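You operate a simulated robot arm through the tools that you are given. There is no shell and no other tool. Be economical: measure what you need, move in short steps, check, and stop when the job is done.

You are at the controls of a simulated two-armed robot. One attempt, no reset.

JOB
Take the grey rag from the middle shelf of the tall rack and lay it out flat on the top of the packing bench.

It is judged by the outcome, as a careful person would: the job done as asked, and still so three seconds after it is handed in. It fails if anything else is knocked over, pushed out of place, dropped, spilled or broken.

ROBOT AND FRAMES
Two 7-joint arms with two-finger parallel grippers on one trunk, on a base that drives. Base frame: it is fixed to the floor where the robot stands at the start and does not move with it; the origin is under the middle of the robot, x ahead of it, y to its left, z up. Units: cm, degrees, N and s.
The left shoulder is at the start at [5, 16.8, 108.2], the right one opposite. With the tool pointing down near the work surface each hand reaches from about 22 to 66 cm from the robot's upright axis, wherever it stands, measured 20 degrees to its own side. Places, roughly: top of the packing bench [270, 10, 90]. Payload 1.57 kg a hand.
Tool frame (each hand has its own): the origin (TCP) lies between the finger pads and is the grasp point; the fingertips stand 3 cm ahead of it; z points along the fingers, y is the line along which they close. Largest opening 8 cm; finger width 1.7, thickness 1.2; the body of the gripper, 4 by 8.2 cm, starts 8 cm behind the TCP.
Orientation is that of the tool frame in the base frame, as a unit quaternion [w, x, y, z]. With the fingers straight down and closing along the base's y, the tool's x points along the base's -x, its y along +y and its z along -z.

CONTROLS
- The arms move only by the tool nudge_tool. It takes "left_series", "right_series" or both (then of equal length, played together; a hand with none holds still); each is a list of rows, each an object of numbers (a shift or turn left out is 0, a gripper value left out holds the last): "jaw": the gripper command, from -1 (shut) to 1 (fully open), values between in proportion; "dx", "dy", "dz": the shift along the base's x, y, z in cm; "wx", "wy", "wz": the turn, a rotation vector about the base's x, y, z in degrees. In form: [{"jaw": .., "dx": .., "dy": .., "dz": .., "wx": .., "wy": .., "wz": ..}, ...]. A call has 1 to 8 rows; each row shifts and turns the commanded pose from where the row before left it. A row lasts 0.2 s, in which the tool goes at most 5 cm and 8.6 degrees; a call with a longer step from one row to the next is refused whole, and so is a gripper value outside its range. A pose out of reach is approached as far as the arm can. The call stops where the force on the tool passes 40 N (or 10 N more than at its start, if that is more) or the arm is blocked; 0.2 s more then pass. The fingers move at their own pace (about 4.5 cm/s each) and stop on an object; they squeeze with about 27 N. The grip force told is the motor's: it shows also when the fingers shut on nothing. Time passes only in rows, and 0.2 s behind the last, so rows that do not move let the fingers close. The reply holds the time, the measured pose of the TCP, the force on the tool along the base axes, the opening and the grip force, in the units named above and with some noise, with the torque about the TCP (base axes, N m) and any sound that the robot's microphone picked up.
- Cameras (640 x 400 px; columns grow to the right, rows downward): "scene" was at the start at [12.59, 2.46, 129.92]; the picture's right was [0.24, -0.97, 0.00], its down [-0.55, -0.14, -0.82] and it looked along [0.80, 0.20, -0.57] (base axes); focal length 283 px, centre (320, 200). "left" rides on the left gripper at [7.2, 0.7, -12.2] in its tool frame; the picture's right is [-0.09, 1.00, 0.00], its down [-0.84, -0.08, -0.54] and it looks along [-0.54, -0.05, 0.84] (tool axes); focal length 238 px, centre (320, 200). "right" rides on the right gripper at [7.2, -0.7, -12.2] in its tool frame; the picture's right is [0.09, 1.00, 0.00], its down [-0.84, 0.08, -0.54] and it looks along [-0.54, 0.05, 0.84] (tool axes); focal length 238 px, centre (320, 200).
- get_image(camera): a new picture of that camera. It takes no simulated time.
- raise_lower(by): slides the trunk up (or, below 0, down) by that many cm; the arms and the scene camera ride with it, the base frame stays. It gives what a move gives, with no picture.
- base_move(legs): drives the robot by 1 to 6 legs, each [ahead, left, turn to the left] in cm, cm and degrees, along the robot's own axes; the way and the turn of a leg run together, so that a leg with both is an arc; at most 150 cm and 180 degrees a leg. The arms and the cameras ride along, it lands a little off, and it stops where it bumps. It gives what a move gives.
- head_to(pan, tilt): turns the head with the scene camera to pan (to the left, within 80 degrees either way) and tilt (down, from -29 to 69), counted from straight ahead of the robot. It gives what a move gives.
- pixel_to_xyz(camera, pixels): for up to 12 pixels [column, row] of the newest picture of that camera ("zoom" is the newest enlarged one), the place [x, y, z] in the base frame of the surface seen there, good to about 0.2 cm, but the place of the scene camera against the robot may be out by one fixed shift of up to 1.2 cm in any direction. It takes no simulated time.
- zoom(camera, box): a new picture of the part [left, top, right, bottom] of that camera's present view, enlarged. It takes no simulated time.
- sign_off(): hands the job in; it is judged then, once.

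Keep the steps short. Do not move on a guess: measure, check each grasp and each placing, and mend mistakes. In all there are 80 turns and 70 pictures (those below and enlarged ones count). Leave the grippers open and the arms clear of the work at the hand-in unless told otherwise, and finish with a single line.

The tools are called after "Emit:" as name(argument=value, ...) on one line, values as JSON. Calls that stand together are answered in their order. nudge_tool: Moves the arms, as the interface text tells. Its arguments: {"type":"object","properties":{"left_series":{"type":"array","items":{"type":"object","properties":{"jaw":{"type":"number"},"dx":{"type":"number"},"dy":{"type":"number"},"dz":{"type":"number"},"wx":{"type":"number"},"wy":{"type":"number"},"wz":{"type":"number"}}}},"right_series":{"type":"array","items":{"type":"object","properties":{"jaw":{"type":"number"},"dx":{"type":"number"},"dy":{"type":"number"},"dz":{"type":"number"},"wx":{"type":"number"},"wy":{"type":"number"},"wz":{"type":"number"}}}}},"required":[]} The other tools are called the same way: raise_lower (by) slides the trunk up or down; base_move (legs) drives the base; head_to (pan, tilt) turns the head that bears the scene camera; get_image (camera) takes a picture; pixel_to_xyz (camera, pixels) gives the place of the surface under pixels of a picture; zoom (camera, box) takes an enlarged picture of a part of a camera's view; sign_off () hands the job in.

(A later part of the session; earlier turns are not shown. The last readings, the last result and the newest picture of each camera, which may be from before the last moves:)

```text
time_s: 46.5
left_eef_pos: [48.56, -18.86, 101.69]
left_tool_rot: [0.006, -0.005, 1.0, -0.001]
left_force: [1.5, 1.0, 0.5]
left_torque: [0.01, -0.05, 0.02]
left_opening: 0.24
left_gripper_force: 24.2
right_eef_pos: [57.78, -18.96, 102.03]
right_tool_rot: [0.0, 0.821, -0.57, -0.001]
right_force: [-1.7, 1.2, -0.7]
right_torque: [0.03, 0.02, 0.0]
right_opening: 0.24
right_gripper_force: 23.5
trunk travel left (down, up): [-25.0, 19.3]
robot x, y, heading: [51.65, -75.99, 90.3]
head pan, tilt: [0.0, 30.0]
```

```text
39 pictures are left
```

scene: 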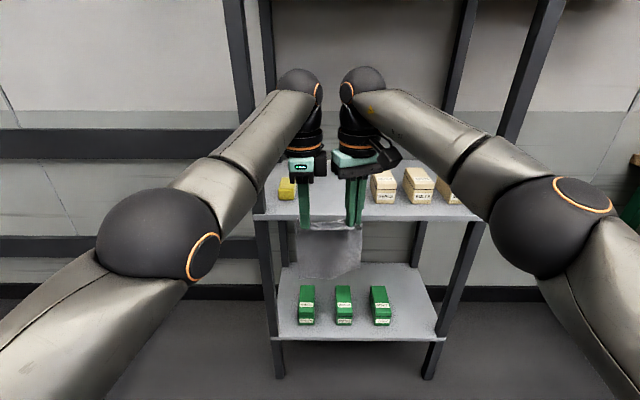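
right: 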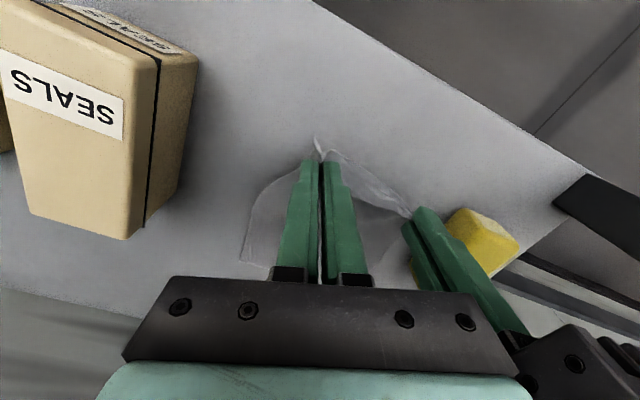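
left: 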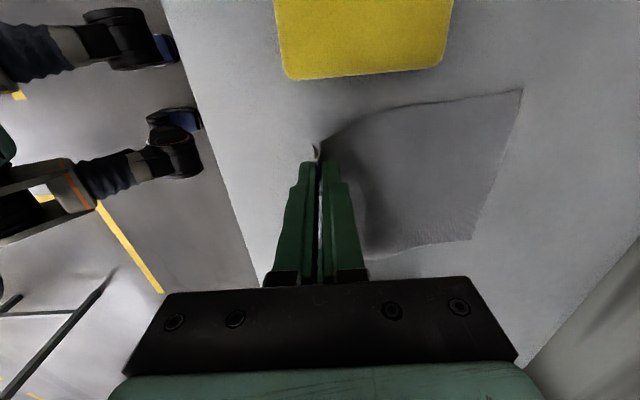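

The rag hangs from both hands, and the sponge and boxes look undisturbed. I'll raise the trunk so the rag clears the bench, and look right towards the bench.

Emit:
raise_lower(by=16)

Emit:
head_to(pan=-62, tilt=15)

Emit:
get_image(camera="scene")

```text
time_s: 48.3
left_eef_pos: [48.61, -18.89, 117.69]
left_tool_rot: [0.007, -0.006, 1.0, -0.001]
left_force: [0.6, 0.0, 0.7]
left_torque: [-0.01, -0.07, -0.02]
left_opening: 0.24
left_gripper_force: 23.8
right_eef_pos: [57.7, -18.9, 118.06]
right_tool_rot: [0.0, 0.822, -0.57, -0.001]
right_force: [-1.9, 0.2, -0.2]
right_torque: [0.01, 0.07, -0.01]
right_opening: 0.22
right_gripper_force: 23.9
trunk travel left (down, up): [-41.0, 3.3]
robot x, y, heading: [51.88, -75.91, 90.7]
head pan, tilt: [0.0, 30.0]
```

```text
time_s: 49.6
left_eef_pos: [48.65, -18.83, 117.62]
left_tool_rot: [0.007, -0.005, 1.0, -0.001]
left_force: [1.0, -0.3, -0.1]
left_torque: [-0.02, -0.04, 0.01]
left_opening: 0.26
left_gripper_force: 23.8
right_eef_pos: [57.66, -18.94, 118.04]
right_tool_rot: [0.001, 0.822, -0.57, 0.0]
right_force: [-1.5, 0.2, -0.5]
right_torque: [0.0, 0.02, 0.0]
right_opening: 0.22
right_gripper_force: 23.5
trunk travel left (down, up): [-41.0, 3.3]
robot x, y, heading: [51.94, -76.64, 90.4]
head pan, tilt: [-62.0, 15.0]
```

```text
38 pictures are left
```

scene: 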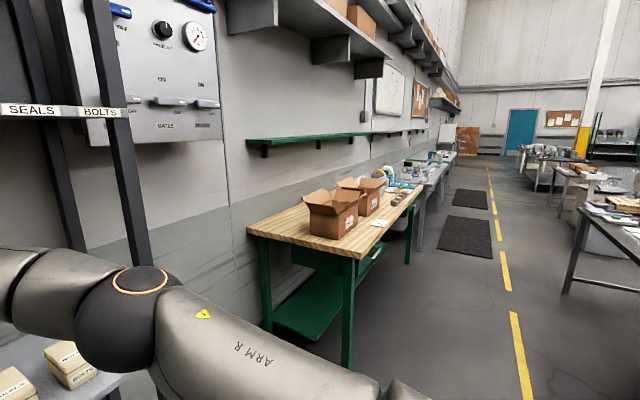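

The bench has boxes in its middle; its near (left) end is free. I'll measure the bench corners, boxes and wall shelf.

Emit:
pixel_to_xyz(camera="scene", pixels=[[248, 230], [358, 256], [320, 235], [290, 218], [338, 237], [312, 228], [380, 222], [262, 142], [262, 220], [426, 186], [345, 260], [308, 210]])

Emit:
zoom(camera="scene", box=[220, 120, 460, 270])

```text
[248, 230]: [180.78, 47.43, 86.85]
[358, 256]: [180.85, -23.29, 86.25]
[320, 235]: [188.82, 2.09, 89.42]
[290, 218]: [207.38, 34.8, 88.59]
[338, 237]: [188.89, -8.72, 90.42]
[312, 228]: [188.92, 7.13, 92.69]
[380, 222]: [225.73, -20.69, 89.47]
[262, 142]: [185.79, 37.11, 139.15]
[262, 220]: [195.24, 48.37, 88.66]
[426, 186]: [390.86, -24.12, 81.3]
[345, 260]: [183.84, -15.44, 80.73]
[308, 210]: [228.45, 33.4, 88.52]
```

```text
2.67 times, centred on (340, 195) of scene
```

zoom: 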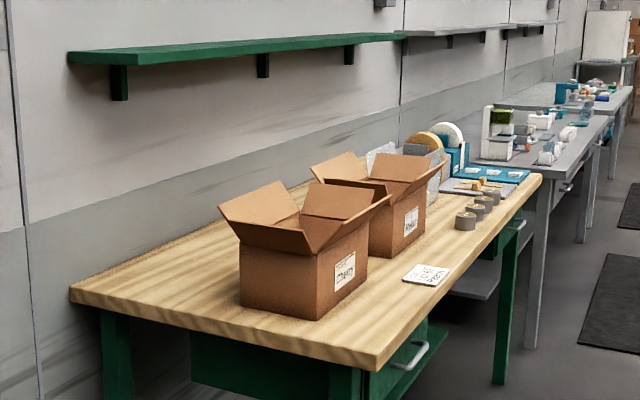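

I need the free areas around the boxes, so I'll measure box bases, the card, the cups and mats in the zoomed picture.

Emit:
pixel_to_xyz(camera="zoom", pixels=[[242, 302], [318, 318], [366, 278], [424, 222], [405, 280], [448, 280], [465, 225], [230, 240], [300, 195], [540, 178], [220, 205], [450, 190]])

```text
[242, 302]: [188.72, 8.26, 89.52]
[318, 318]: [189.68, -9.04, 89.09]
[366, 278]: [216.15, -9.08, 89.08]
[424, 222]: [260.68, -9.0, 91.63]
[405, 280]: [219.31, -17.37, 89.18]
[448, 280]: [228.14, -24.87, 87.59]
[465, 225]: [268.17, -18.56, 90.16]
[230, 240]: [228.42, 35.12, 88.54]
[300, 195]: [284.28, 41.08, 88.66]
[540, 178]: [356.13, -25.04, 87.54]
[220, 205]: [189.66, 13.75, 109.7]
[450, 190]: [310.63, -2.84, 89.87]
```

The free room near the front-left is narrow because box 1 spans x 189–216, y −9 to 8. I'll back off so the rag stays clear of the bench, strafe along the aisle and look at the bench from the front.

Emit:
base_move(legs=[[-26, 0, 0], [0, -150, 0], [0, -35, 0]])

Emit:
head_to(pan=-20, tilt=25)

Emit:
get_image(camera="scene")

```text
time_s: 60.4
left_eef_pos: [232.73, -42.28, 117.71]
left_tool_rot: [0.007, -0.012, 1.0, -0.001]
left_force: [1.9, -0.8, 0.1]
left_torque: [0.02, -0.06, 0.05]
left_opening: 0.25
left_gripper_force: 24.6
right_eef_pos: [241.71, -42.14, 117.89]
right_tool_rot: [0.001, 0.825, -0.565, 0.0]
right_force: [-1.3, -0.7, 0.6]
right_torque: [0.0, 0.04, -0.05]
right_opening: 0.24
right_gripper_force: 23.7
trunk travel left (down, up): [-41.0, 3.3]
robot x, y, heading: [236.78, -99.73, 91.2]
head pan, tilt: [-62.0, 15.0]
```

```text
time_s: 61.5
left_eef_pos: [232.72, -42.21, 117.65]
left_tool_rot: [0.006, -0.01, 1.0, -0.001]
left_force: [1.3, -0.8, -0.5]
left_torque: [0.0, -0.05, 0.0]
left_opening: 0.23
left_gripper_force: 24.0
right_eef_pos: [241.81, -42.2, 117.99]
right_tool_rot: [0.0, 0.825, -0.565, 0.0]
right_force: [-1.0, 0.6, -0.8]
right_torque: [-0.01, 0.02, -0.04]
right_opening: 0.23
right_gripper_force: 23.6
trunk travel left (down, up): [-41.0, 3.3]
robot x, y, heading: [236.65, -99.91, 91.2]
head pan, tilt: [-20.0, 25.0]
```

```text
36 pictures are left
```

scene: 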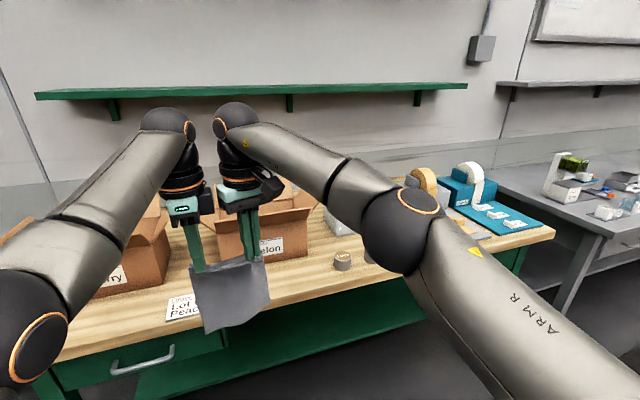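

The right arm hides part of the bench, so I'll strafe 60 cm more to the right and look straight and left.

Emit:
base_move(legs=[[0, -55, -1]])

Emit:
head_to(pan=12, tilt=28)

Emit:
get_image(camera="scene")

Emit:
get_image(camera="left")

```text
time_s: 64.6
left_eef_pos: [289.15, -41.75, 117.61]
left_tool_rot: [0.006, 0.001, 1.0, 0.0]
left_force: [1.7, 0.2, -0.4]
left_torque: [-0.01, -0.07, 0.02]
left_opening: 0.25
left_gripper_force: 23.6
right_eef_pos: [298.25, -42.02, 117.97]
right_tool_rot: [-0.001, 0.818, -0.575, 0.0]
right_force: [-0.4, -0.4, 0.7]
right_torque: [-0.01, 0.04, 0.0]
right_opening: 0.2
right_gripper_force: 23.9
trunk travel left (down, up): [-41.0, 3.3]
robot x, y, heading: [291.61, -99.5, 89.7]
head pan, tilt: [-20.0, 25.0]
```

```text
time_s: 65.6
left_eef_pos: [289.26, -41.73, 117.74]
left_tool_rot: [0.005, 0.001, 1.0, 0.0]
left_force: [1.8, 0.2, 0.4]
left_torque: [0.0, -0.08, 0.0]
left_opening: 0.25
left_gripper_force: 24.2
right_eef_pos: [298.21, -41.99, 118.04]
right_tool_rot: [0.0, 0.818, -0.575, 0.0]
right_force: [-1.5, 0.7, 0.6]
right_torque: [-0.04, 0.05, 0.0]
right_opening: 0.19
right_gripper_force: 23.8
trunk travel left (down, up): [-41.0, 3.3]
robot x, y, heading: [291.84, -99.09, 89.9]
head pan, tilt: [12.0, 28.0]
```

```text
35 pictures are left
```

scene: 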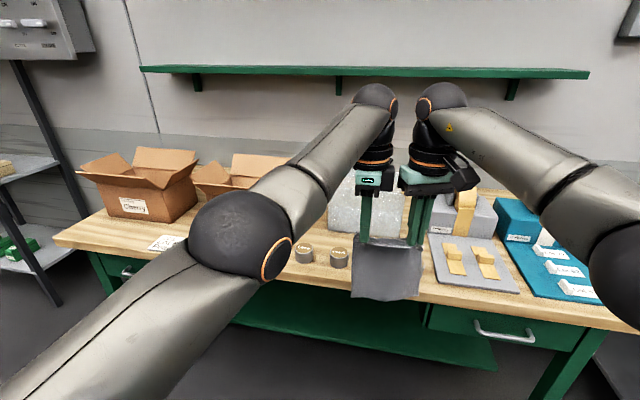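

```text
34 pictures are left
```

left: 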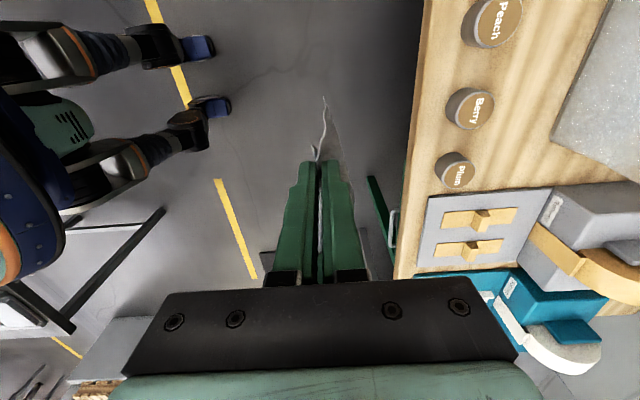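

The left hand camera shows the bench from above. I'll measure cups, grey block, mats, front edge and box 2.

Emit:
pixel_to_xyz(camera="left", pixels=[[490, 45], [470, 128], [455, 185], [440, 172], [428, 200], [420, 270], [552, 140], [605, 20], [425, 20], [410, 200], [520, 170], [600, 170]])

Emit:
zoom(camera="scene", box=[60, 140, 380, 340])

```text
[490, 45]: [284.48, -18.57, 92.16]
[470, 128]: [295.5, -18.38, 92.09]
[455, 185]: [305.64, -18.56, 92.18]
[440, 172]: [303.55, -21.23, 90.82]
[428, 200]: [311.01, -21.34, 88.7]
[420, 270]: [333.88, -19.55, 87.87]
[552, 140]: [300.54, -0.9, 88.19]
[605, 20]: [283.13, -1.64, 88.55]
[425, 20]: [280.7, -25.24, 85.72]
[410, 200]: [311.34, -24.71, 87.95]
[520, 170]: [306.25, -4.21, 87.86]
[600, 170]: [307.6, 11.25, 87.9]
```

```text
2.00 times, centred on (220, 240) of scene
```

zoom: 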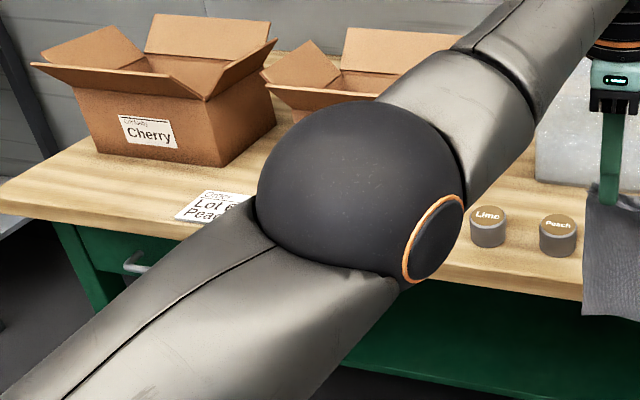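

The front strip and gaps are too tight for a 15×20 cm rag. The open space is the bench's back-left (x 182–215, y 16–47), so I'd come in from the left end. First I'll measure my elbows to judge clearance there.

Emit:
pixel_to_xyz(camera="scene", pixels=[[195, 235], [240, 195], [240, 250], [370, 100], [445, 97], [600, 260], [625, 230], [80, 160], [300, 178], [150, 70], [360, 75], [60, 30]])

Emit:
zoom(camera="scene", box=[0, 0, 320, 200])

```text
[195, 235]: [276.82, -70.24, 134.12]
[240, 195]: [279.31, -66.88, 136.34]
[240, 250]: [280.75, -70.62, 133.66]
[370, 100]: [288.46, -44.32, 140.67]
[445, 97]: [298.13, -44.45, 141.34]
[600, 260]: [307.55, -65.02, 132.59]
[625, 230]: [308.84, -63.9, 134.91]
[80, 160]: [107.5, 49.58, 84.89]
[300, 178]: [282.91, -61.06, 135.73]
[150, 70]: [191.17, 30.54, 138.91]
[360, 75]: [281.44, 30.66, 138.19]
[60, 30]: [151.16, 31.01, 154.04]
```

```text
2.00 times, centred on (160, 100) of scene
```

zoom: 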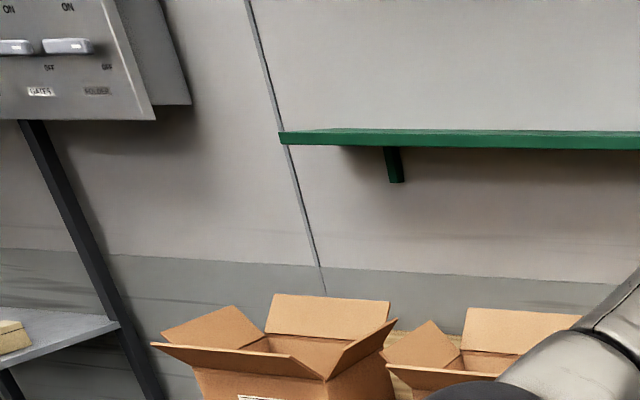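

Elbows stay within about 25 cm of my centreline, so the left-end approach works. I'll measure the flaps of box 1, the wall panel's underside and the green shelf corners.

Emit:
pixel_to_xyz(camera="zoom", pixels=[[164, 333], [226, 308], [277, 298], [386, 305], [155, 347], [322, 376], [283, 133], [284, 143], [340, 131], [150, 117], [186, 102], [395, 180]])

```text
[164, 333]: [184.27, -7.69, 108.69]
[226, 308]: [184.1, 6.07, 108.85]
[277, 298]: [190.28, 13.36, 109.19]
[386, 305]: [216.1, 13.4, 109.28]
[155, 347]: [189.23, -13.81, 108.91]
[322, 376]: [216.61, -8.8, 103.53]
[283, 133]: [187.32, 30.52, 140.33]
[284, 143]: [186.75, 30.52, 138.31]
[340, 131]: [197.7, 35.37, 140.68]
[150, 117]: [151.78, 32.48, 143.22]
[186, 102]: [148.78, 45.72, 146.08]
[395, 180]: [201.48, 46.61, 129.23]
```

The plan is to come in at an angle from the bench's left end, with heading ≈20°. I'll let the rag's hem touch near x≈185, then move forward and down so it trails flat behind the hands, clear of box 1's flaps (y≤13.4, z≤109) and under the wall shelf (x≥187, y≥30.5, z≥137). First I'll strafe back left along the known-clear aisle and turn 45° right.

Emit:
base_move(legs=[[0, 120, 0], [0, 47, 0], [0, 0, -45]])

Emit:
head_to(pan=-15, tilt=28)

Emit:
get_image(camera="scene")

```text
time_s: 76.2
left_eef_pos: [162.88, -56.55, 117.7]
left_tool_rot: [0.006, 0.378, 0.926, -0.004]
left_force: [0.7, -0.6, -0.1]
left_torque: [-0.05, -0.06, 0.03]
left_opening: 0.24
left_gripper_force: 24.2
right_eef_pos: [169.09, -63.11, 117.99]
right_tool_rot: [0.0, -0.54, 0.842, 0.0]
right_force: [0.3, 1.5, -0.3]
right_torque: [0.05, 0.02, 0.04]
right_opening: 0.22
right_gripper_force: 23.5
trunk travel left (down, up): [-41.0, 3.3]
robot x, y, heading: [124.71, -99.54, 45.1]
head pan, tilt: [12.0, 28.0]
```

```text
time_s: 77.1
left_eef_pos: [162.85, -56.54, 117.62]
left_tool_rot: [0.005, 0.377, 0.926, -0.003]
left_force: [0.5, -0.5, -0.6]
left_torque: [-0.01, -0.04, 0.04]
left_opening: 0.24
left_gripper_force: 23.5
right_eef_pos: [169.08, -63.02, 117.95]
right_tool_rot: [0.0, -0.541, 0.841, 0.0]
right_force: [0.1, 0.4, -0.4]
right_torque: [0.04, 0.0, 0.08]
right_opening: 0.22
right_gripper_force: 24.0
trunk travel left (down, up): [-41.0, 3.3]
robot x, y, heading: [124.53, -99.65, 45.7]
head pan, tilt: [-15.0, 28.0]
```

```text
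31 pictures are left
```

scene: 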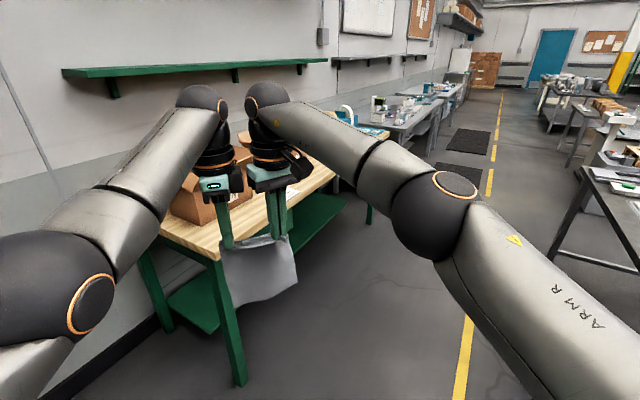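

The rag hangs well between the hands. I'll drive diagonally so the hands move straight in +y alongside the bench's left end (hands x≈168, bench starts at x=181).

Emit:
base_move(legs=[[26.4, 24.2, 0], [26.4, 24.2, 0]])

Emit:
get_image(camera="scene")

```text
time_s: 81.3
left_eef_pos: [165.83, 14.88, 117.58]
left_tool_rot: [0.006, 0.38, 0.925, -0.003]
left_force: [0.8, -0.4, -0.4]
left_torque: [-0.02, -0.02, 0.05]
left_opening: 0.25
left_gripper_force: 24.0
right_eef_pos: [172.11, 8.4, 118.06]
right_tool_rot: [0.0, -0.539, 0.842, 0.0]
right_force: [-0.3, -0.5, -1.1]
right_torque: [0.03, 0.0, 0.02]
right_opening: 0.21
right_gripper_force: 23.3
trunk travel left (down, up): [-41.0, 3.3]
robot x, y, heading: [127.15, -27.96, 45.2]
head pan, tilt: [-15.0, 28.0]
```

```text
30 pictures are left
```

scene: 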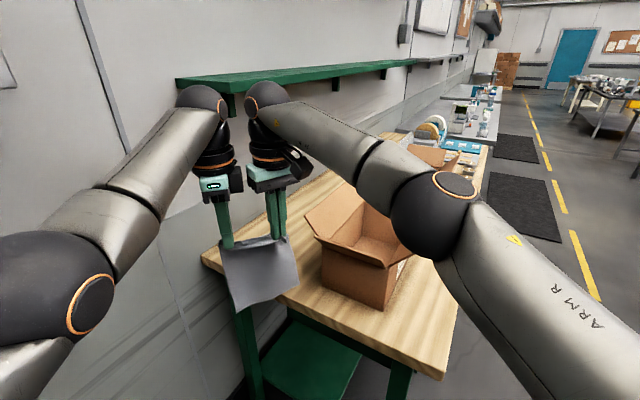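

The hands are beside the bench's left end. Next are two small arcs, turning right while moving +y, so the rag passes left of and behind box 1's flaps. First arc now.

Emit:
base_move(legs=[[9.6, 10.2, -12.2]])

Emit:
get_image(camera="scene")

```text
time_s: 82.6
left_eef_pos: [175.19, 19.44, 117.59]
left_tool_rot: [0.005, 0.477, 0.879, -0.003]
left_force: [1.2, -0.7, 0.6]
left_torque: [-0.08, -0.01, -0.01]
left_opening: 0.28
left_gripper_force: 23.9
right_eef_pos: [179.95, 11.72, 118.05]
right_tool_rot: [-0.001, -0.447, 0.894, 0.0]
right_force: [0.3, 0.7, 0.5]
right_torque: [0.0, 0.01, 0.04]
right_opening: 0.22
right_gripper_force: 23.7
trunk travel left (down, up): [-41.0, 3.3]
robot x, y, heading: [128.09, -14.41, 33.0]
head pan, tilt: [-15.0, 28.0]
```

```text
29 pictures are left
```

scene: 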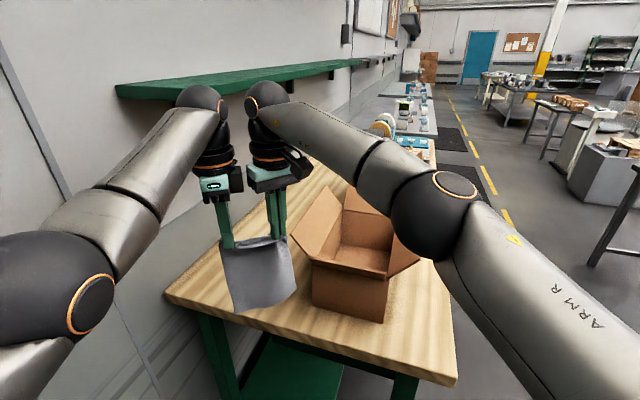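

I'll lower the trunk 6 cm so the left wrist passes under the wall shelf's level, then do the remaining short shift and arc.

Emit:
raise_lower(by=-6)

Emit:
base_move(legs=[[4.4, 6.7, 0], [6.2, 10.3, -13]])

Emit:
get_image(camera="scene")

Emit:
get_image(camera="right")

```text
time_s: 83.6
left_eef_pos: [174.9, 19.5, 111.68]
left_tool_rot: [0.005, 0.477, 0.879, -0.004]
left_force: [0.8, -0.7, 0.7]
left_torque: [0.02, -0.03, 0.0]
left_opening: 0.24
left_gripper_force: 23.9
right_eef_pos: [179.96, 11.81, 111.87]
right_tool_rot: [0.0, -0.447, 0.895, 0.0]
right_force: [-0.8, 0.6, -0.2]
right_torque: [0.01, 0.0, 0.01]
right_opening: 0.21
right_gripper_force: 23.9
trunk travel left (down, up): [-35.0, 9.3]
robot x, y, heading: [128.35, -14.09, 33.0]
head pan, tilt: [-15.0, 28.0]
```

```text
time_s: 85.5
left_eef_pos: [182.44, 27.98, 111.62]
left_tool_rot: [0.004, 0.573, 0.819, -0.004]
left_force: [0.7, -0.5, -0.2]
left_torque: [-0.04, -0.04, 0.05]
left_opening: 0.27
left_gripper_force: 23.7
right_eef_pos: [185.44, 19.39, 111.93]
right_tool_rot: [0.0, -0.343, 0.939, 0.0]
right_force: [-0.4, 0.7, 0.3]
right_torque: [0.01, 0.01, 0.01]
right_opening: 0.23
right_gripper_force: 23.3
trunk travel left (down, up): [-35.0, 9.3]
robot x, y, heading: [129.33, 5.59, 20.2]
head pan, tilt: [-15.0, 28.0]
```

```text
28 pictures are left
```

scene: 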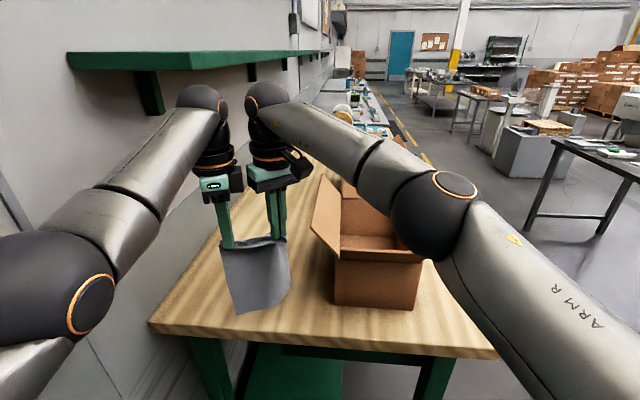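

```text
27 pictures are left
```

right: 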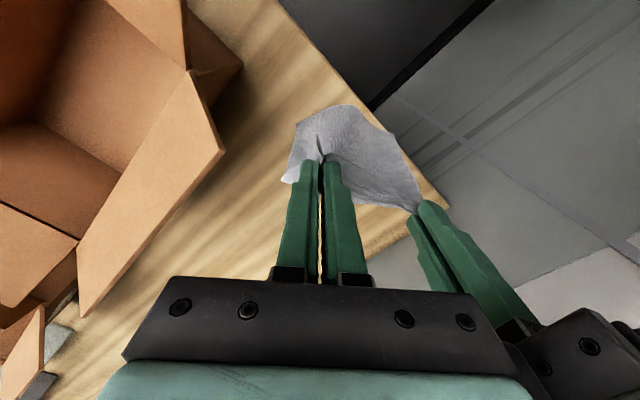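

The rag hangs above the bench's left end. I'll measure its lower corners against the bench edge.

Emit:
pixel_to_xyz(camera="scene", pixels=[[238, 310], [285, 298], [260, 306], [225, 250], [285, 242], [152, 323], [200, 318], [300, 320], [312, 225], [321, 180], [145, 95], [215, 52]])

```text
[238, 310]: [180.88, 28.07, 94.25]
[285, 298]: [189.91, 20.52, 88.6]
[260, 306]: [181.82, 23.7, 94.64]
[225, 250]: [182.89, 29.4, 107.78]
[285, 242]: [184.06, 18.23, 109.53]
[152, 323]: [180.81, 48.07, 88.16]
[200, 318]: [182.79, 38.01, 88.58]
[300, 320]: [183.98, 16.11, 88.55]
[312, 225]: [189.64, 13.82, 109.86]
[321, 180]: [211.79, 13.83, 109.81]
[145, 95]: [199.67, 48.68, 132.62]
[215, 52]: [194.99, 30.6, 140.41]
```

Hem is at z≈94 and x≈181–182, a bit too near the edge. I'll go 4 cm ahead, then lower 6 cm so the hem just touches the bench at about x≈185.

Emit:
base_move(legs=[[4.5, 0, 0]])

Emit:
nudge_tool(left_series=[{"dz": -2}, {"dz": -2}, {"dz": -2}], right_series=[{"dz": -2}, {"dz": -2}, {"dz": -2}])

Emit:
get_image(camera="scene")

```text
time_s: 86.4
left_eef_pos: [186.75, 29.47, 111.67]
left_tool_rot: [0.005, 0.573, 0.819, -0.003]
left_force: [0.1, -0.5, -0.2]
left_torque: [-0.03, -0.02, 0.03]
left_opening: 0.27
left_gripper_force: 23.8
right_eef_pos: [189.71, 20.83, 111.86]
right_tool_rot: [0.0, -0.342, 0.94, 0.0]
right_force: [-0.5, 1.1, -1.6]
right_torque: [0.02, 0.07, 0.05]
right_opening: 0.2
right_gripper_force: 23.0
trunk travel left (down, up): [-35.0, 9.3]
robot x, y, heading: [133.36, 7.13, 20.1]
head pan, tilt: [-15.0, 28.0]
```

```text
time_s: 87.2
left_eef_pos: [186.75, 29.42, 105.62]
left_tool_rot: [0.005, 0.573, 0.82, -0.005]
left_force: [-0.2, -1.6, 0.4]
left_torque: [-0.07, -0.02, 0.07]
left_opening: 0.28
left_gripper_force: 23.8
right_eef_pos: [189.65, 20.84, 105.86]
right_tool_rot: [0.0, -0.343, 0.939, 0.0]
right_force: [-1.5, 0.9, -0.2]
right_torque: [0.02, 0.01, -0.01]
right_opening: 0.2
right_gripper_force: 23.6
trunk travel left (down, up): [-35.0, 9.3]
robot x, y, heading: [133.99, 7.0, 20.1]
head pan, tilt: [-15.0, 28.0]
```

```text
26 pictures are left
```

scene: 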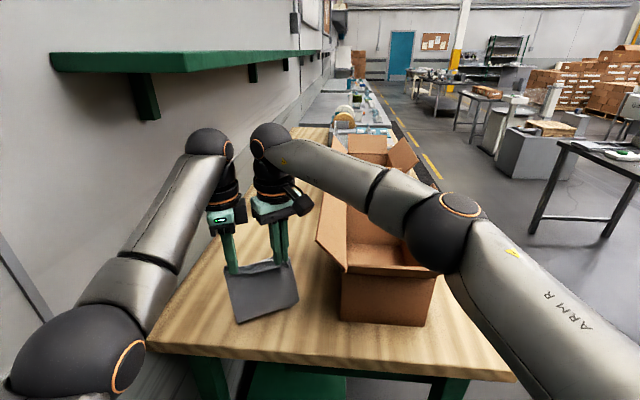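

Hem should be just touching. I'll check hem height, and the right elbow's height over the box.

Emit:
pixel_to_xyz(camera="scene", pixels=[[238, 322], [296, 302], [265, 313], [440, 220], [415, 240], [440, 262], [390, 205], [430, 170], [320, 240], [435, 270], [75, 345], [100, 300]])

```text
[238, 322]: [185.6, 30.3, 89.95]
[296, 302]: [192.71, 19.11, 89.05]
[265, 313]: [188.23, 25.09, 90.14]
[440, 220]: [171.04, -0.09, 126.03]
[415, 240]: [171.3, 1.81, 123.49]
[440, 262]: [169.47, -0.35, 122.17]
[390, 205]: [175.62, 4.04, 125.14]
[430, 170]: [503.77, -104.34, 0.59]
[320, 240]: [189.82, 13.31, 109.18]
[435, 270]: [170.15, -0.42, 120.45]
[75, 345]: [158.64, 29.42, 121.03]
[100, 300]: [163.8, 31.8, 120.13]
```

The right elbow would sink too near the box flap if I went forward while lowering. So I'll go forward high, with the hem just clear, and then lay while retreating, when the elbows are away from the box. First up 2.7 cm, then forward 11 cm with the base.

Emit:
nudge_tool(left_series=[{"dz": 1.4}, {"dz": 1.3}], right_series=[{"dz": 1.4}, {"dz": 1.3}])

Emit:
base_move(legs=[[6, 0.5, 0], [5, 0.5, 0]])

Emit:
get_image(camera="scene")

```text
time_s: 87.8
left_eef_pos: [186.66, 29.49, 108.42]
left_tool_rot: [0.004, 0.572, 0.82, -0.004]
left_force: [1.1, -1.3, 0.1]
left_torque: [-0.02, 0.0, 0.05]
left_opening: 0.23
left_gripper_force: 23.8
right_eef_pos: [189.67, 20.81, 108.87]
right_tool_rot: [0.0, -0.343, 0.939, 0.0]
right_force: [0.7, 2.0, -1.2]
right_torque: [0.0, 0.01, 0.01]
right_opening: 0.23
right_gripper_force: 24.2
trunk travel left (down, up): [-35.0, 9.3]
robot x, y, heading: [133.51, 7.18, 19.8]
head pan, tilt: [-15.0, 28.0]
```

```text
time_s: 89.3
left_eef_pos: [196.62, 34.17, 108.34]
left_tool_rot: [0.004, 0.573, 0.82, -0.004]
left_force: [0.2, -0.4, -0.3]
left_torque: [-0.01, 0.0, 0.06]
left_opening: 0.26
left_gripper_force: 24.0
right_eef_pos: [199.57, 25.54, 108.79]
right_tool_rot: [0.0, -0.343, 0.94, 0.0]
right_force: [0.5, 0.3, 0.4]
right_torque: [0.02, -0.02, 0.04]
right_opening: 0.23
right_gripper_force: 23.7
trunk travel left (down, up): [-35.0, 9.3]
robot x, y, heading: [143.43, 11.92, 20.3]
head pan, tilt: [-15.0, 28.0]
```

```text
25 pictures are left
```

scene: 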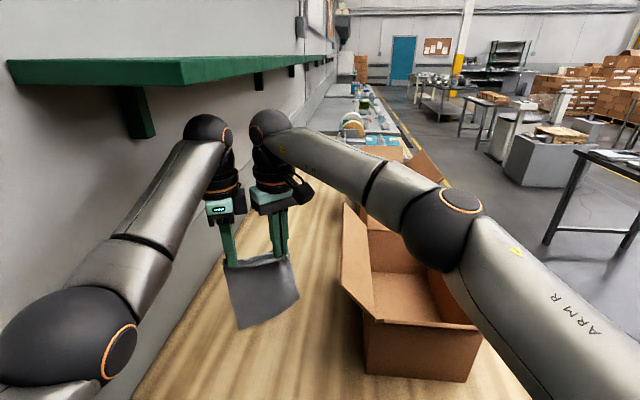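

All clear. I'll reach 3.5 cm further with the hands, then lower until the hem meets the bench.

Emit:
nudge_tool(left_series=[{"dx": 1.8, "dy": -0.5}, {"dx": 1.7, "dy": -0.5}, {"dz": -1.5}, {"dz": -1.5}, {"dz": -1.0}], right_series=[{"dx": 1.8, "dy": -0.5}, {"dx": 1.7, "dy": -0.5}, {"dz": -1.5}, {"dz": -1.5}, {"dz": -1.0}])

Emit:
zoom(camera="scene", box=[160, 200, 400, 350])

Emit:
pixel_to_xyz(camera="scene", pixels=[[440, 250], [425, 255], [350, 280], [343, 240], [430, 270]])

```text
time_s: 90.5
left_eef_pos: [197.5, 32.89, 103.73]
left_tool_rot: [0.007, 0.573, 0.819, -0.004]
left_force: [11.0, -15.3, 2.0]
left_torque: [-0.47, -0.31, 0.06]
left_opening: 0.29
left_gripper_force: 23.4
left hand out of reach, approached as far as the arm can: row 1, 2
right_eef_pos: [202.47, 24.13, 104.43]
right_tool_rot: [-0.002, -0.345, 0.938, 0.004]
right_force: [-11.3, 16.3, -2.0]
right_torque: [0.53, 0.33, 0.14]
right_opening: 0.23
right_gripper_force: 23.8
right hand out of reach, approached as far as the arm can: row 2
trunk travel left (down, up): [-35.0, 9.3]
robot x, y, heading: [143.56, 11.56, 19.8]
head pan, tilt: [-15.0, 28.0]
```

```text
2.67 times, centred on (280, 275) of scene
```

zoom: 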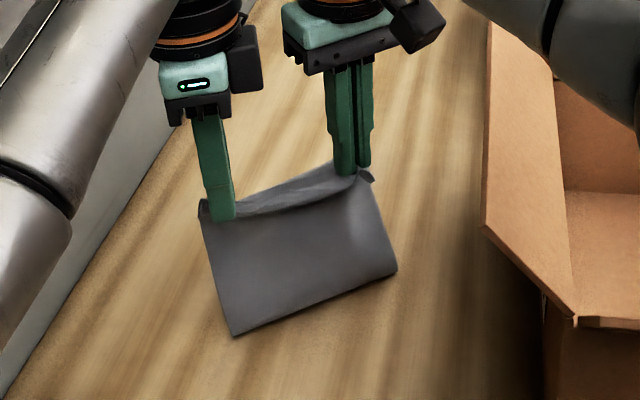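

```text
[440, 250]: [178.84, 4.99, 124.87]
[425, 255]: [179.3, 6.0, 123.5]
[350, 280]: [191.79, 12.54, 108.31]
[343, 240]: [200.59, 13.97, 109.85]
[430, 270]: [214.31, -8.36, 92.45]
```

The left arm reached its limit while the right went on, so the rag is stretched (≈19 N). I'll bring the right hand back 1.8 cm to relax it and measure the hem.

Emit:
nudge_tool(right_series=[{"dx": -1.0}, {"dx": -1.0}])

Emit:
zoom(camera="scene", box=[160, 200, 400, 350])

Emit:
pixel_to_xyz(camera="zoom", pixels=[[235, 330], [393, 266], [310, 300], [205, 215], [370, 180], [235, 360], [300, 240]])

```text
time_s: 91.1
left_eef_pos: [197.23, 33.14, 103.73]
left_tool_rot: [0.004, 0.572, 0.82, -0.004]
left_force: [4.5, -8.9, 1.2]
left_torque: [-0.27, -0.1, 0.02]
left_opening: 0.25
left_gripper_force: 24.1
right_eef_pos: [200.67, 23.75, 104.51]
right_tool_rot: [0.0, -0.343, 0.939, 0.0]
right_force: [-4.0, 10.2, -0.5]
right_torque: [0.25, 0.11, 0.06]
right_opening: 0.25
right_gripper_force: 23.2
trunk travel left (down, up): [-35.0, 9.3]
robot x, y, heading: [143.95, 11.76, 20.0]
head pan, tilt: [-15.0, 28.0]
```

```text
2.67 times, centred on (280, 275) of scene
```

zoom: 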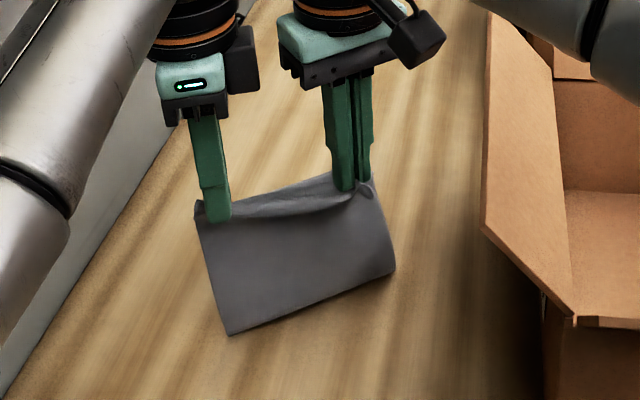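

```text
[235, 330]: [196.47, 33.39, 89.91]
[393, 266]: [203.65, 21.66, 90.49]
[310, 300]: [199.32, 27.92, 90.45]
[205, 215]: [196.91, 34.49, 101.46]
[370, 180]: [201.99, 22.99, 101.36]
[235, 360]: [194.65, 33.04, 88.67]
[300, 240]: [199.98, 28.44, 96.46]
```

The hem has touched and appears to curl away from me, which is right for laying while retreating. Now step back 3 cm and down 3 cm, twice, and check.

Emit:
nudge_tool(left_series=[{"dz": -1}], right_series=[{"dy": 0.6, "dz": -1.4}])

Emit:
base_move(legs=[[-3.5, 0, 0]])

Emit:
nudge_tool(left_series=[{"dz": -1.5}, {"dz": -1.5}], right_series=[{"dz": -1.5}, {"dz": -1.5}])

Emit:
zoom(camera="scene", box=[160, 200, 400, 350])

Emit:
get_image(camera="right")

```text
time_s: 91.5
left_eef_pos: [197.36, 33.36, 102.78]
left_tool_rot: [0.003, 0.571, 0.821, -0.004]
left_force: [0.5, -3.4, -0.6]
left_torque: [-0.08, -0.03, 0.01]
left_opening: 0.28
left_gripper_force: 24.0
right_eef_pos: [200.75, 24.27, 103.1]
right_tool_rot: [0.001, -0.342, 0.94, -0.001]
right_force: [-1.8, 2.4, 0.7]
right_torque: [0.08, 0.0, 0.05]
right_opening: 0.23
right_gripper_force: 23.5
trunk travel left (down, up): [-35.0, 9.3]
robot x, y, heading: [143.57, 12.25, 20.1]
head pan, tilt: [-15.0, 28.0]
```

```text
time_s: 92.4
left_eef_pos: [194.12, 31.99, 102.96]
left_tool_rot: [0.005, 0.573, 0.82, -0.003]
left_force: [-0.3, -0.1, -0.6]
left_torque: [0.02, -0.04, -0.01]
left_opening: 0.24
left_gripper_force: 24.1
right_eef_pos: [197.39, 23.2, 103.13]
right_tool_rot: [0.001, -0.343, 0.939, 0.0]
right_force: [0.5, 0.1, 0.4]
right_torque: [0.02, -0.04, 0.04]
right_opening: 0.22
right_gripper_force: 23.8
trunk travel left (down, up): [-35.0, 9.3]
robot x, y, heading: [140.58, 10.75, 20.0]
head pan, tilt: [-15.0, 28.0]
```

```text
time_s: 93.0
left_eef_pos: [194.12, 32.02, 99.75]
left_tool_rot: [0.005, 0.572, 0.82, -0.004]
left_force: [-0.8, -0.8, -0.1]
left_torque: [0.0, 0.03, 0.01]
left_opening: 0.23
left_gripper_force: 24.1
right_eef_pos: [197.41, 23.26, 100.14]
right_tool_rot: [0.001, -0.343, 0.939, 0.001]
right_force: [0.2, -0.6, 0.6]
right_torque: [0.02, 0.0, 0.03]
right_opening: 0.22
right_gripper_force: 23.9
trunk travel left (down, up): [-35.0, 9.3]
robot x, y, heading: [140.27, 10.89, 19.8]
head pan, tilt: [-15.0, 28.0]
```

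```text
2.67 times, centred on (280, 275) of scene
```

zoom: 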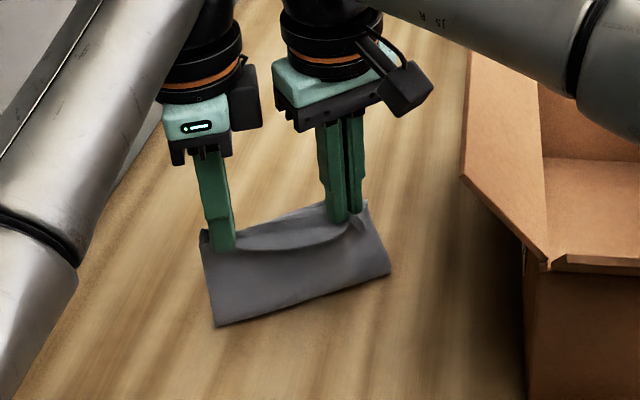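

```text
21 pictures are left
```

right: 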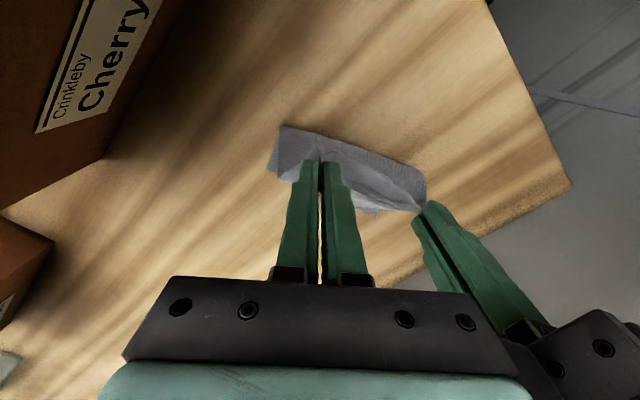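

I need to see where the hem lies; I'll look from the left hand camera.

Emit:
get_image(camera="left")

Emit:
pixel_to_xyz(camera="scene", pixels=[[241, 321], [273, 310], [305, 302], [273, 300], [270, 292]])

```text
20 pictures are left
```

left: 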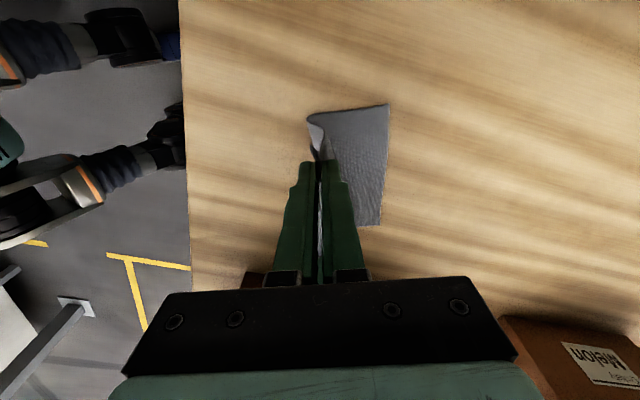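

```text
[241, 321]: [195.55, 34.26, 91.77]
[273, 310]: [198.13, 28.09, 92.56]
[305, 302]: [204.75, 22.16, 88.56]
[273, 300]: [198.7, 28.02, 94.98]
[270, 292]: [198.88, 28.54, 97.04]
```

The left camera shows the hem lying forward on the bench, ahead of the fingers, as wanted. I'll continue: back 3.5 cm and down 3 cm, twice.

Emit:
pixel_to_xyz(camera="left", pixels=[[384, 110], [378, 218], [320, 118], [440, 150], [190, 150]])

Emit:
base_move(legs=[[-3.8, 0, 0]])

Emit:
nudge_tool(left_series=[{"dz": -1.5}, {"dz": -1.5}], right_series=[{"dz": -1.6}, {"dz": -1.6}])

Emit:
base_move(legs=[[-3.5, 0, 0]])

Emit:
get_image(camera="left")

```text
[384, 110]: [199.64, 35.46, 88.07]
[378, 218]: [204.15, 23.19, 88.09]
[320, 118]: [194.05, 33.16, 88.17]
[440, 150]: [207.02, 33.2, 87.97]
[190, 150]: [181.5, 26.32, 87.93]
```

```text
time_s: 93.8
left_eef_pos: [190.51, 30.65, 100.0]
left_tool_rot: [0.005, 0.573, 0.82, -0.004]
left_force: [-0.9, 0.7, 0.2]
left_torque: [-0.01, -0.04, 0.0]
left_opening: 0.22
left_gripper_force: 24.3
right_eef_pos: [193.78, 21.9, 100.27]
right_tool_rot: [0.001, -0.342, 0.94, 0.0]
right_force: [0.1, 0.0, 0.7]
right_torque: [0.02, -0.01, 0.02]
right_opening: 0.21
right_gripper_force: 23.9
trunk travel left (down, up): [-35.0, 9.3]
robot x, y, heading: [137.11, 9.48, 19.7]
head pan, tilt: [-15.0, 28.0]
```

```text
time_s: 94.4
left_eef_pos: [190.51, 30.74, 96.87]
left_tool_rot: [0.005, 0.573, 0.82, -0.004]
left_force: [0.2, 0.3, -0.3]
left_torque: [-0.01, 0.03, 0.03]
left_opening: 0.23
left_gripper_force: 24.4
right_eef_pos: [193.92, 21.74, 97.0]
right_tool_rot: [0.0, -0.342, 0.94, 0.0]
right_force: [0.2, 0.1, -0.5]
right_torque: [0.01, 0.04, 0.07]
right_opening: 0.22
right_gripper_force: 23.5
trunk travel left (down, up): [-35.0, 9.3]
robot x, y, heading: [136.96, 9.01, 19.9]
head pan, tilt: [-15.0, 28.0]
```

```text
time_s: 95.3
left_eef_pos: [187.26, 29.48, 96.95]
left_tool_rot: [0.005, 0.573, 0.82, -0.003]
left_force: [0.5, -0.4, -0.1]
left_torque: [-0.01, -0.02, 0.01]
left_opening: 0.24
left_gripper_force: 23.6
right_eef_pos: [190.5, 20.7, 97.11]
right_tool_rot: [0.001, -0.342, 0.94, 0.001]
right_force: [-0.1, -0.2, 0.4]
right_torque: [0.03, -0.02, 0.03]
right_opening: 0.21
right_gripper_force: 23.8
trunk travel left (down, up): [-35.0, 9.3]
robot x, y, heading: [133.62, 7.95, 19.8]
head pan, tilt: [-15.0, 28.0]
```

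```text
19 pictures are left
```

left: 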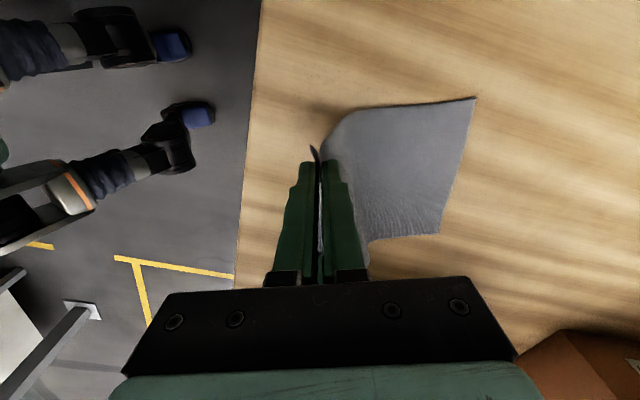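

The rag is laying out beautifully. I'll lower the last 5 cm with a slight further pull back, stopping just above the bench (top z≈88.0).

Emit:
nudge_tool(left_series=[{"dz": -1.5, "dx": -0.5, "dy": -0.2}, {"dz": -1.5, "dx": -0.5, "dy": -0.2}, {"dz": -1.5, "dx": -0.5, "dy": -0.2}, {"dz": -0.9}], right_series=[{"dz": -1.5, "dx": -0.5, "dy": -0.2}, {"dz": -1.5, "dx": -0.5, "dy": -0.2}, {"dz": -1.5, "dx": -0.5, "dy": -0.2}, {"dz": -1.0}])

Emit:
get_image(camera="left")

Emit:
get_image(camera="scene")

```text
time_s: 96.3
left_eef_pos: [185.74, 29.0, 91.62]
left_tool_rot: [0.005, 0.573, 0.82, -0.002]
left_force: [0.5, -0.9, 4.0]
left_torque: [-0.02, 0.0, 0.01]
left_opening: 0.24
left_gripper_force: 23.9
right_eef_pos: [189.02, 20.08, 91.44]
right_tool_rot: [-0.001, -0.342, 0.94, 0.0]
right_force: [-0.1, 0.9, -0.7]
right_torque: [0.02, -0.03, 0.01]
right_opening: 0.21
right_gripper_force: 23.7
trunk travel left (down, up): [-35.0, 9.3]
robot x, y, heading: [133.64, 8.13, 20.0]
head pan, tilt: [-15.0, 28.0]
```

```text
18 pictures are left
```

left: 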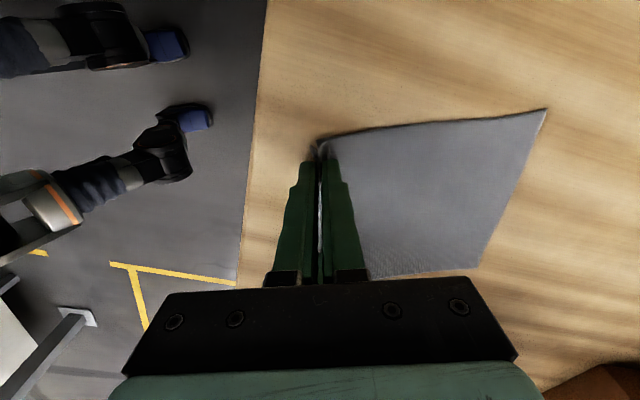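

```text
17 pictures are left
```

scene: 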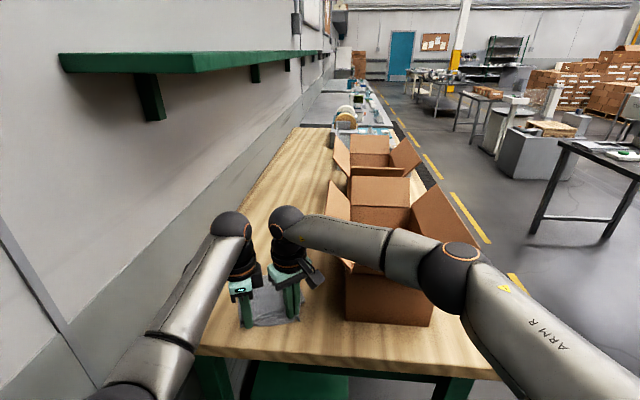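

The rag lies flat ahead of the fingers. I'll open both grippers gently, then lift straight up.

Emit:
nudge_tool(left_series=[{"jaw": -0.7}, {"jaw": -0.4}, {"jaw": -0.2}, {}, {"dz": 1}, {"dz": 2}, {"dz": 3}], right_series=[{"jaw": -0.7}, {"jaw": -0.4}, {"jaw": -0.2}, {}, {"dz": 1}, {"dz": 2}, {"dz": 3}])

Emit:
get_image(camera="left")

Emit:
get_image(camera="right")

```text
time_s: 97.9
left_eef_pos: [185.8, 28.92, 97.61]
left_tool_rot: [0.005, 0.573, 0.82, -0.004]
left_force: [-0.7, 0.0, 0.1]
left_torque: [0.01, -0.02, -0.03]
left_opening: 3.22
left_gripper_force: 0.1
right_eef_pos: [189.04, 20.09, 97.41]
right_tool_rot: [0.0, -0.342, 0.94, 0.001]
right_force: [-0.8, -0.2, 0.4]
right_torque: [-0.01, -0.02, 0.01]
right_opening: 3.17
right_gripper_force: 0.1
trunk travel left (down, up): [-35.0, 9.3]
robot x, y, heading: [133.51, 8.24, 20.0]
head pan, tilt: [-15.0, 28.0]
```

```text
16 pictures are left
```

left: 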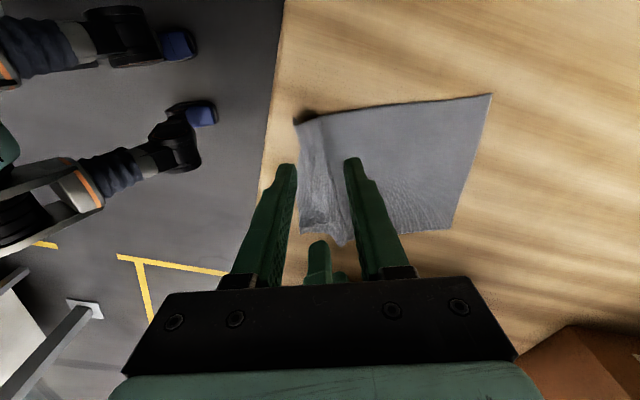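

```text
15 pictures are left
```

right: 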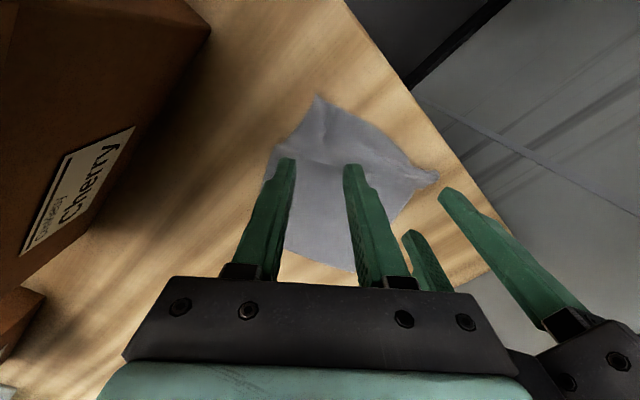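

Released, and the rag is lying out with a slight crease near the held edge. I'll lift the hands higher and inspect.

Emit:
nudge_tool(left_series=[{"dz": 3}, {"dz": 3}, {"dz": 3, "dx": -1.5}, {"dx": -3}], right_series=[{"dz": 3}, {"dz": 3}, {"dz": 3, "dx": -1.5}, {"dx": -3}])

Emit:
get_image(camera="left")

Emit:
zoom(camera="left", box=[260, 60, 500, 260])

```text
time_s: 98.9
left_eef_pos: [181.3, 29.09, 106.49]
left_tool_rot: [0.004, 0.572, 0.821, -0.004]
left_force: [0.0, 0.0, 0.2]
left_torque: [0.0, 0.0, 0.02]
left_opening: 3.2
left_gripper_force: 0.1
right_eef_pos: [184.55, 20.02, 106.51]
right_tool_rot: [0.0, -0.342, 0.94, 0.0]
right_force: [-0.2, -0.5, 0.6]
right_torque: [-0.01, -0.03, 0.01]
right_opening: 3.17
right_gripper_force: 0.0
trunk travel left (down, up): [-35.0, 9.3]
robot x, y, heading: [133.27, 8.08, 20.1]
head pan, tilt: [-15.0, 28.0]
```

```text
14 pictures are left
```

left: 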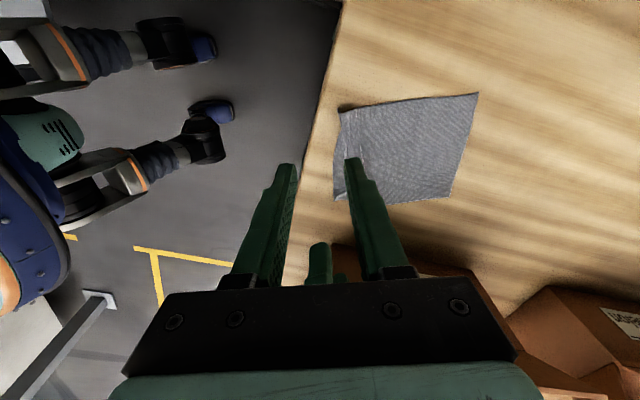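

```text
2.00 times, centred on (380, 160) of left
```

zoom: 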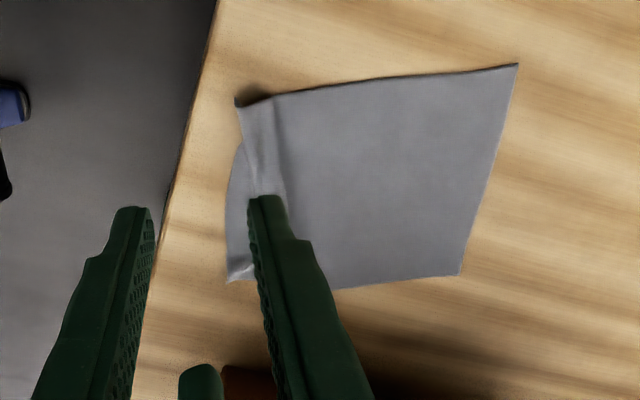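

The rag is spread with a small ridge near the near-left edge. I'll measure the ridge height and corner positions.

Emit:
pixel_to_xyz(camera="zoom", pixels=[[242, 106], [262, 120], [275, 150], [262, 180], [240, 160], [232, 220], [235, 275], [510, 70], [456, 270], [340, 284], [380, 180], [300, 130]])

```text
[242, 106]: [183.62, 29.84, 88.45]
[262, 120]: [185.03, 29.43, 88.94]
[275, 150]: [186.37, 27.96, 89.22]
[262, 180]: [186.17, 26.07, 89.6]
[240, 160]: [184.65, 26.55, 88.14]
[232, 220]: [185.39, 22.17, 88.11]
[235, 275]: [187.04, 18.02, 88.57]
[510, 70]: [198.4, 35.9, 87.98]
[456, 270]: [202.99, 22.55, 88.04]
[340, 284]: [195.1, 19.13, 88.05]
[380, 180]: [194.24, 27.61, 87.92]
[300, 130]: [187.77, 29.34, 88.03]
```

The ridge is about 1.5 cm high near (186,26), so roughly 3 cm of cloth is gathered there. I'll smooth it by pressing the closed left fingertips lightly on the far part of the rag and drawing it forward, with the right hand kept high. First drive 8 cm ahead and bring the left hand over the far side.

Emit:
base_move(legs=[[8, 0, 0]])

Emit:
nudge_tool(left_series=[{"jaw": -1, "dz": -3.5}, {"dz": -3.5}, {"dz": -3.5, "dx": 2}, {"dx": 3.5, "dz": -1}, {"dx": 2.5, "dy": 0.5}])

Emit:
get_image(camera="left")

```text
time_s: 100.0
left_eef_pos: [188.88, 31.37, 106.47]
left_tool_rot: [0.003, 0.573, 0.819, -0.003]
left_force: [0.0, 0.4, 1.2]
left_torque: [-0.01, -0.02, 0.02]
left_opening: 3.22
left_gripper_force: 0.0
right_eef_pos: [192.2, 22.71, 106.49]
right_tool_rot: [-0.001, -0.342, 0.94, 0.002]
right_force: [0.1, 0.5, -0.4]
right_torque: [-0.02, 0.03, -0.01]
right_opening: 3.22
right_gripper_force: 0.1
trunk travel left (down, up): [-35.0, 9.3]
robot x, y, heading: [140.83, 10.47, 20.3]
head pan, tilt: [-15.0, 28.0]
```

```text
time_s: 101.2
left_eef_pos: [195.8, 31.96, 94.98]
left_tool_rot: [0.005, 0.575, 0.818, -0.003]
left_force: [-0.5, 0.6, -1.1]
left_torque: [-0.01, 0.03, 0.01]
left_opening: 0.0
left_gripper_force: 21.6
left hand out of reach, approached as far as the arm can: row 5
right_eef_pos: [192.0, 22.91, 106.45]
right_tool_rot: [0.0, -0.342, 0.94, 0.001]
right_force: [-0.3, 0.9, -0.5]
right_torque: [-0.03, 0.02, -0.01]
right_opening: 3.18
right_gripper_force: 0.0
trunk travel left (down, up): [-35.0, 9.3]
robot x, y, heading: [141.01, 10.62, 19.9]
head pan, tilt: [-15.0, 28.0]
```

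```text
12 pictures are left
```

left: 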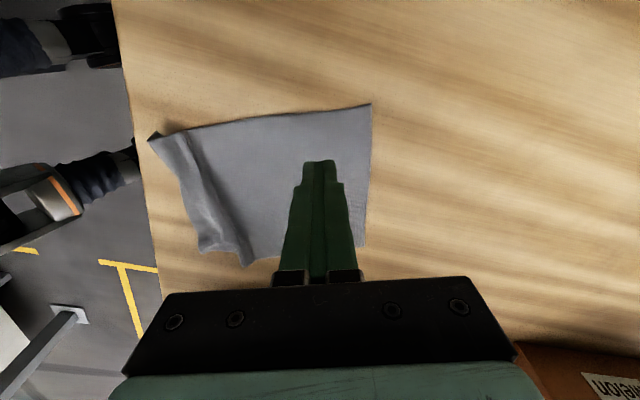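

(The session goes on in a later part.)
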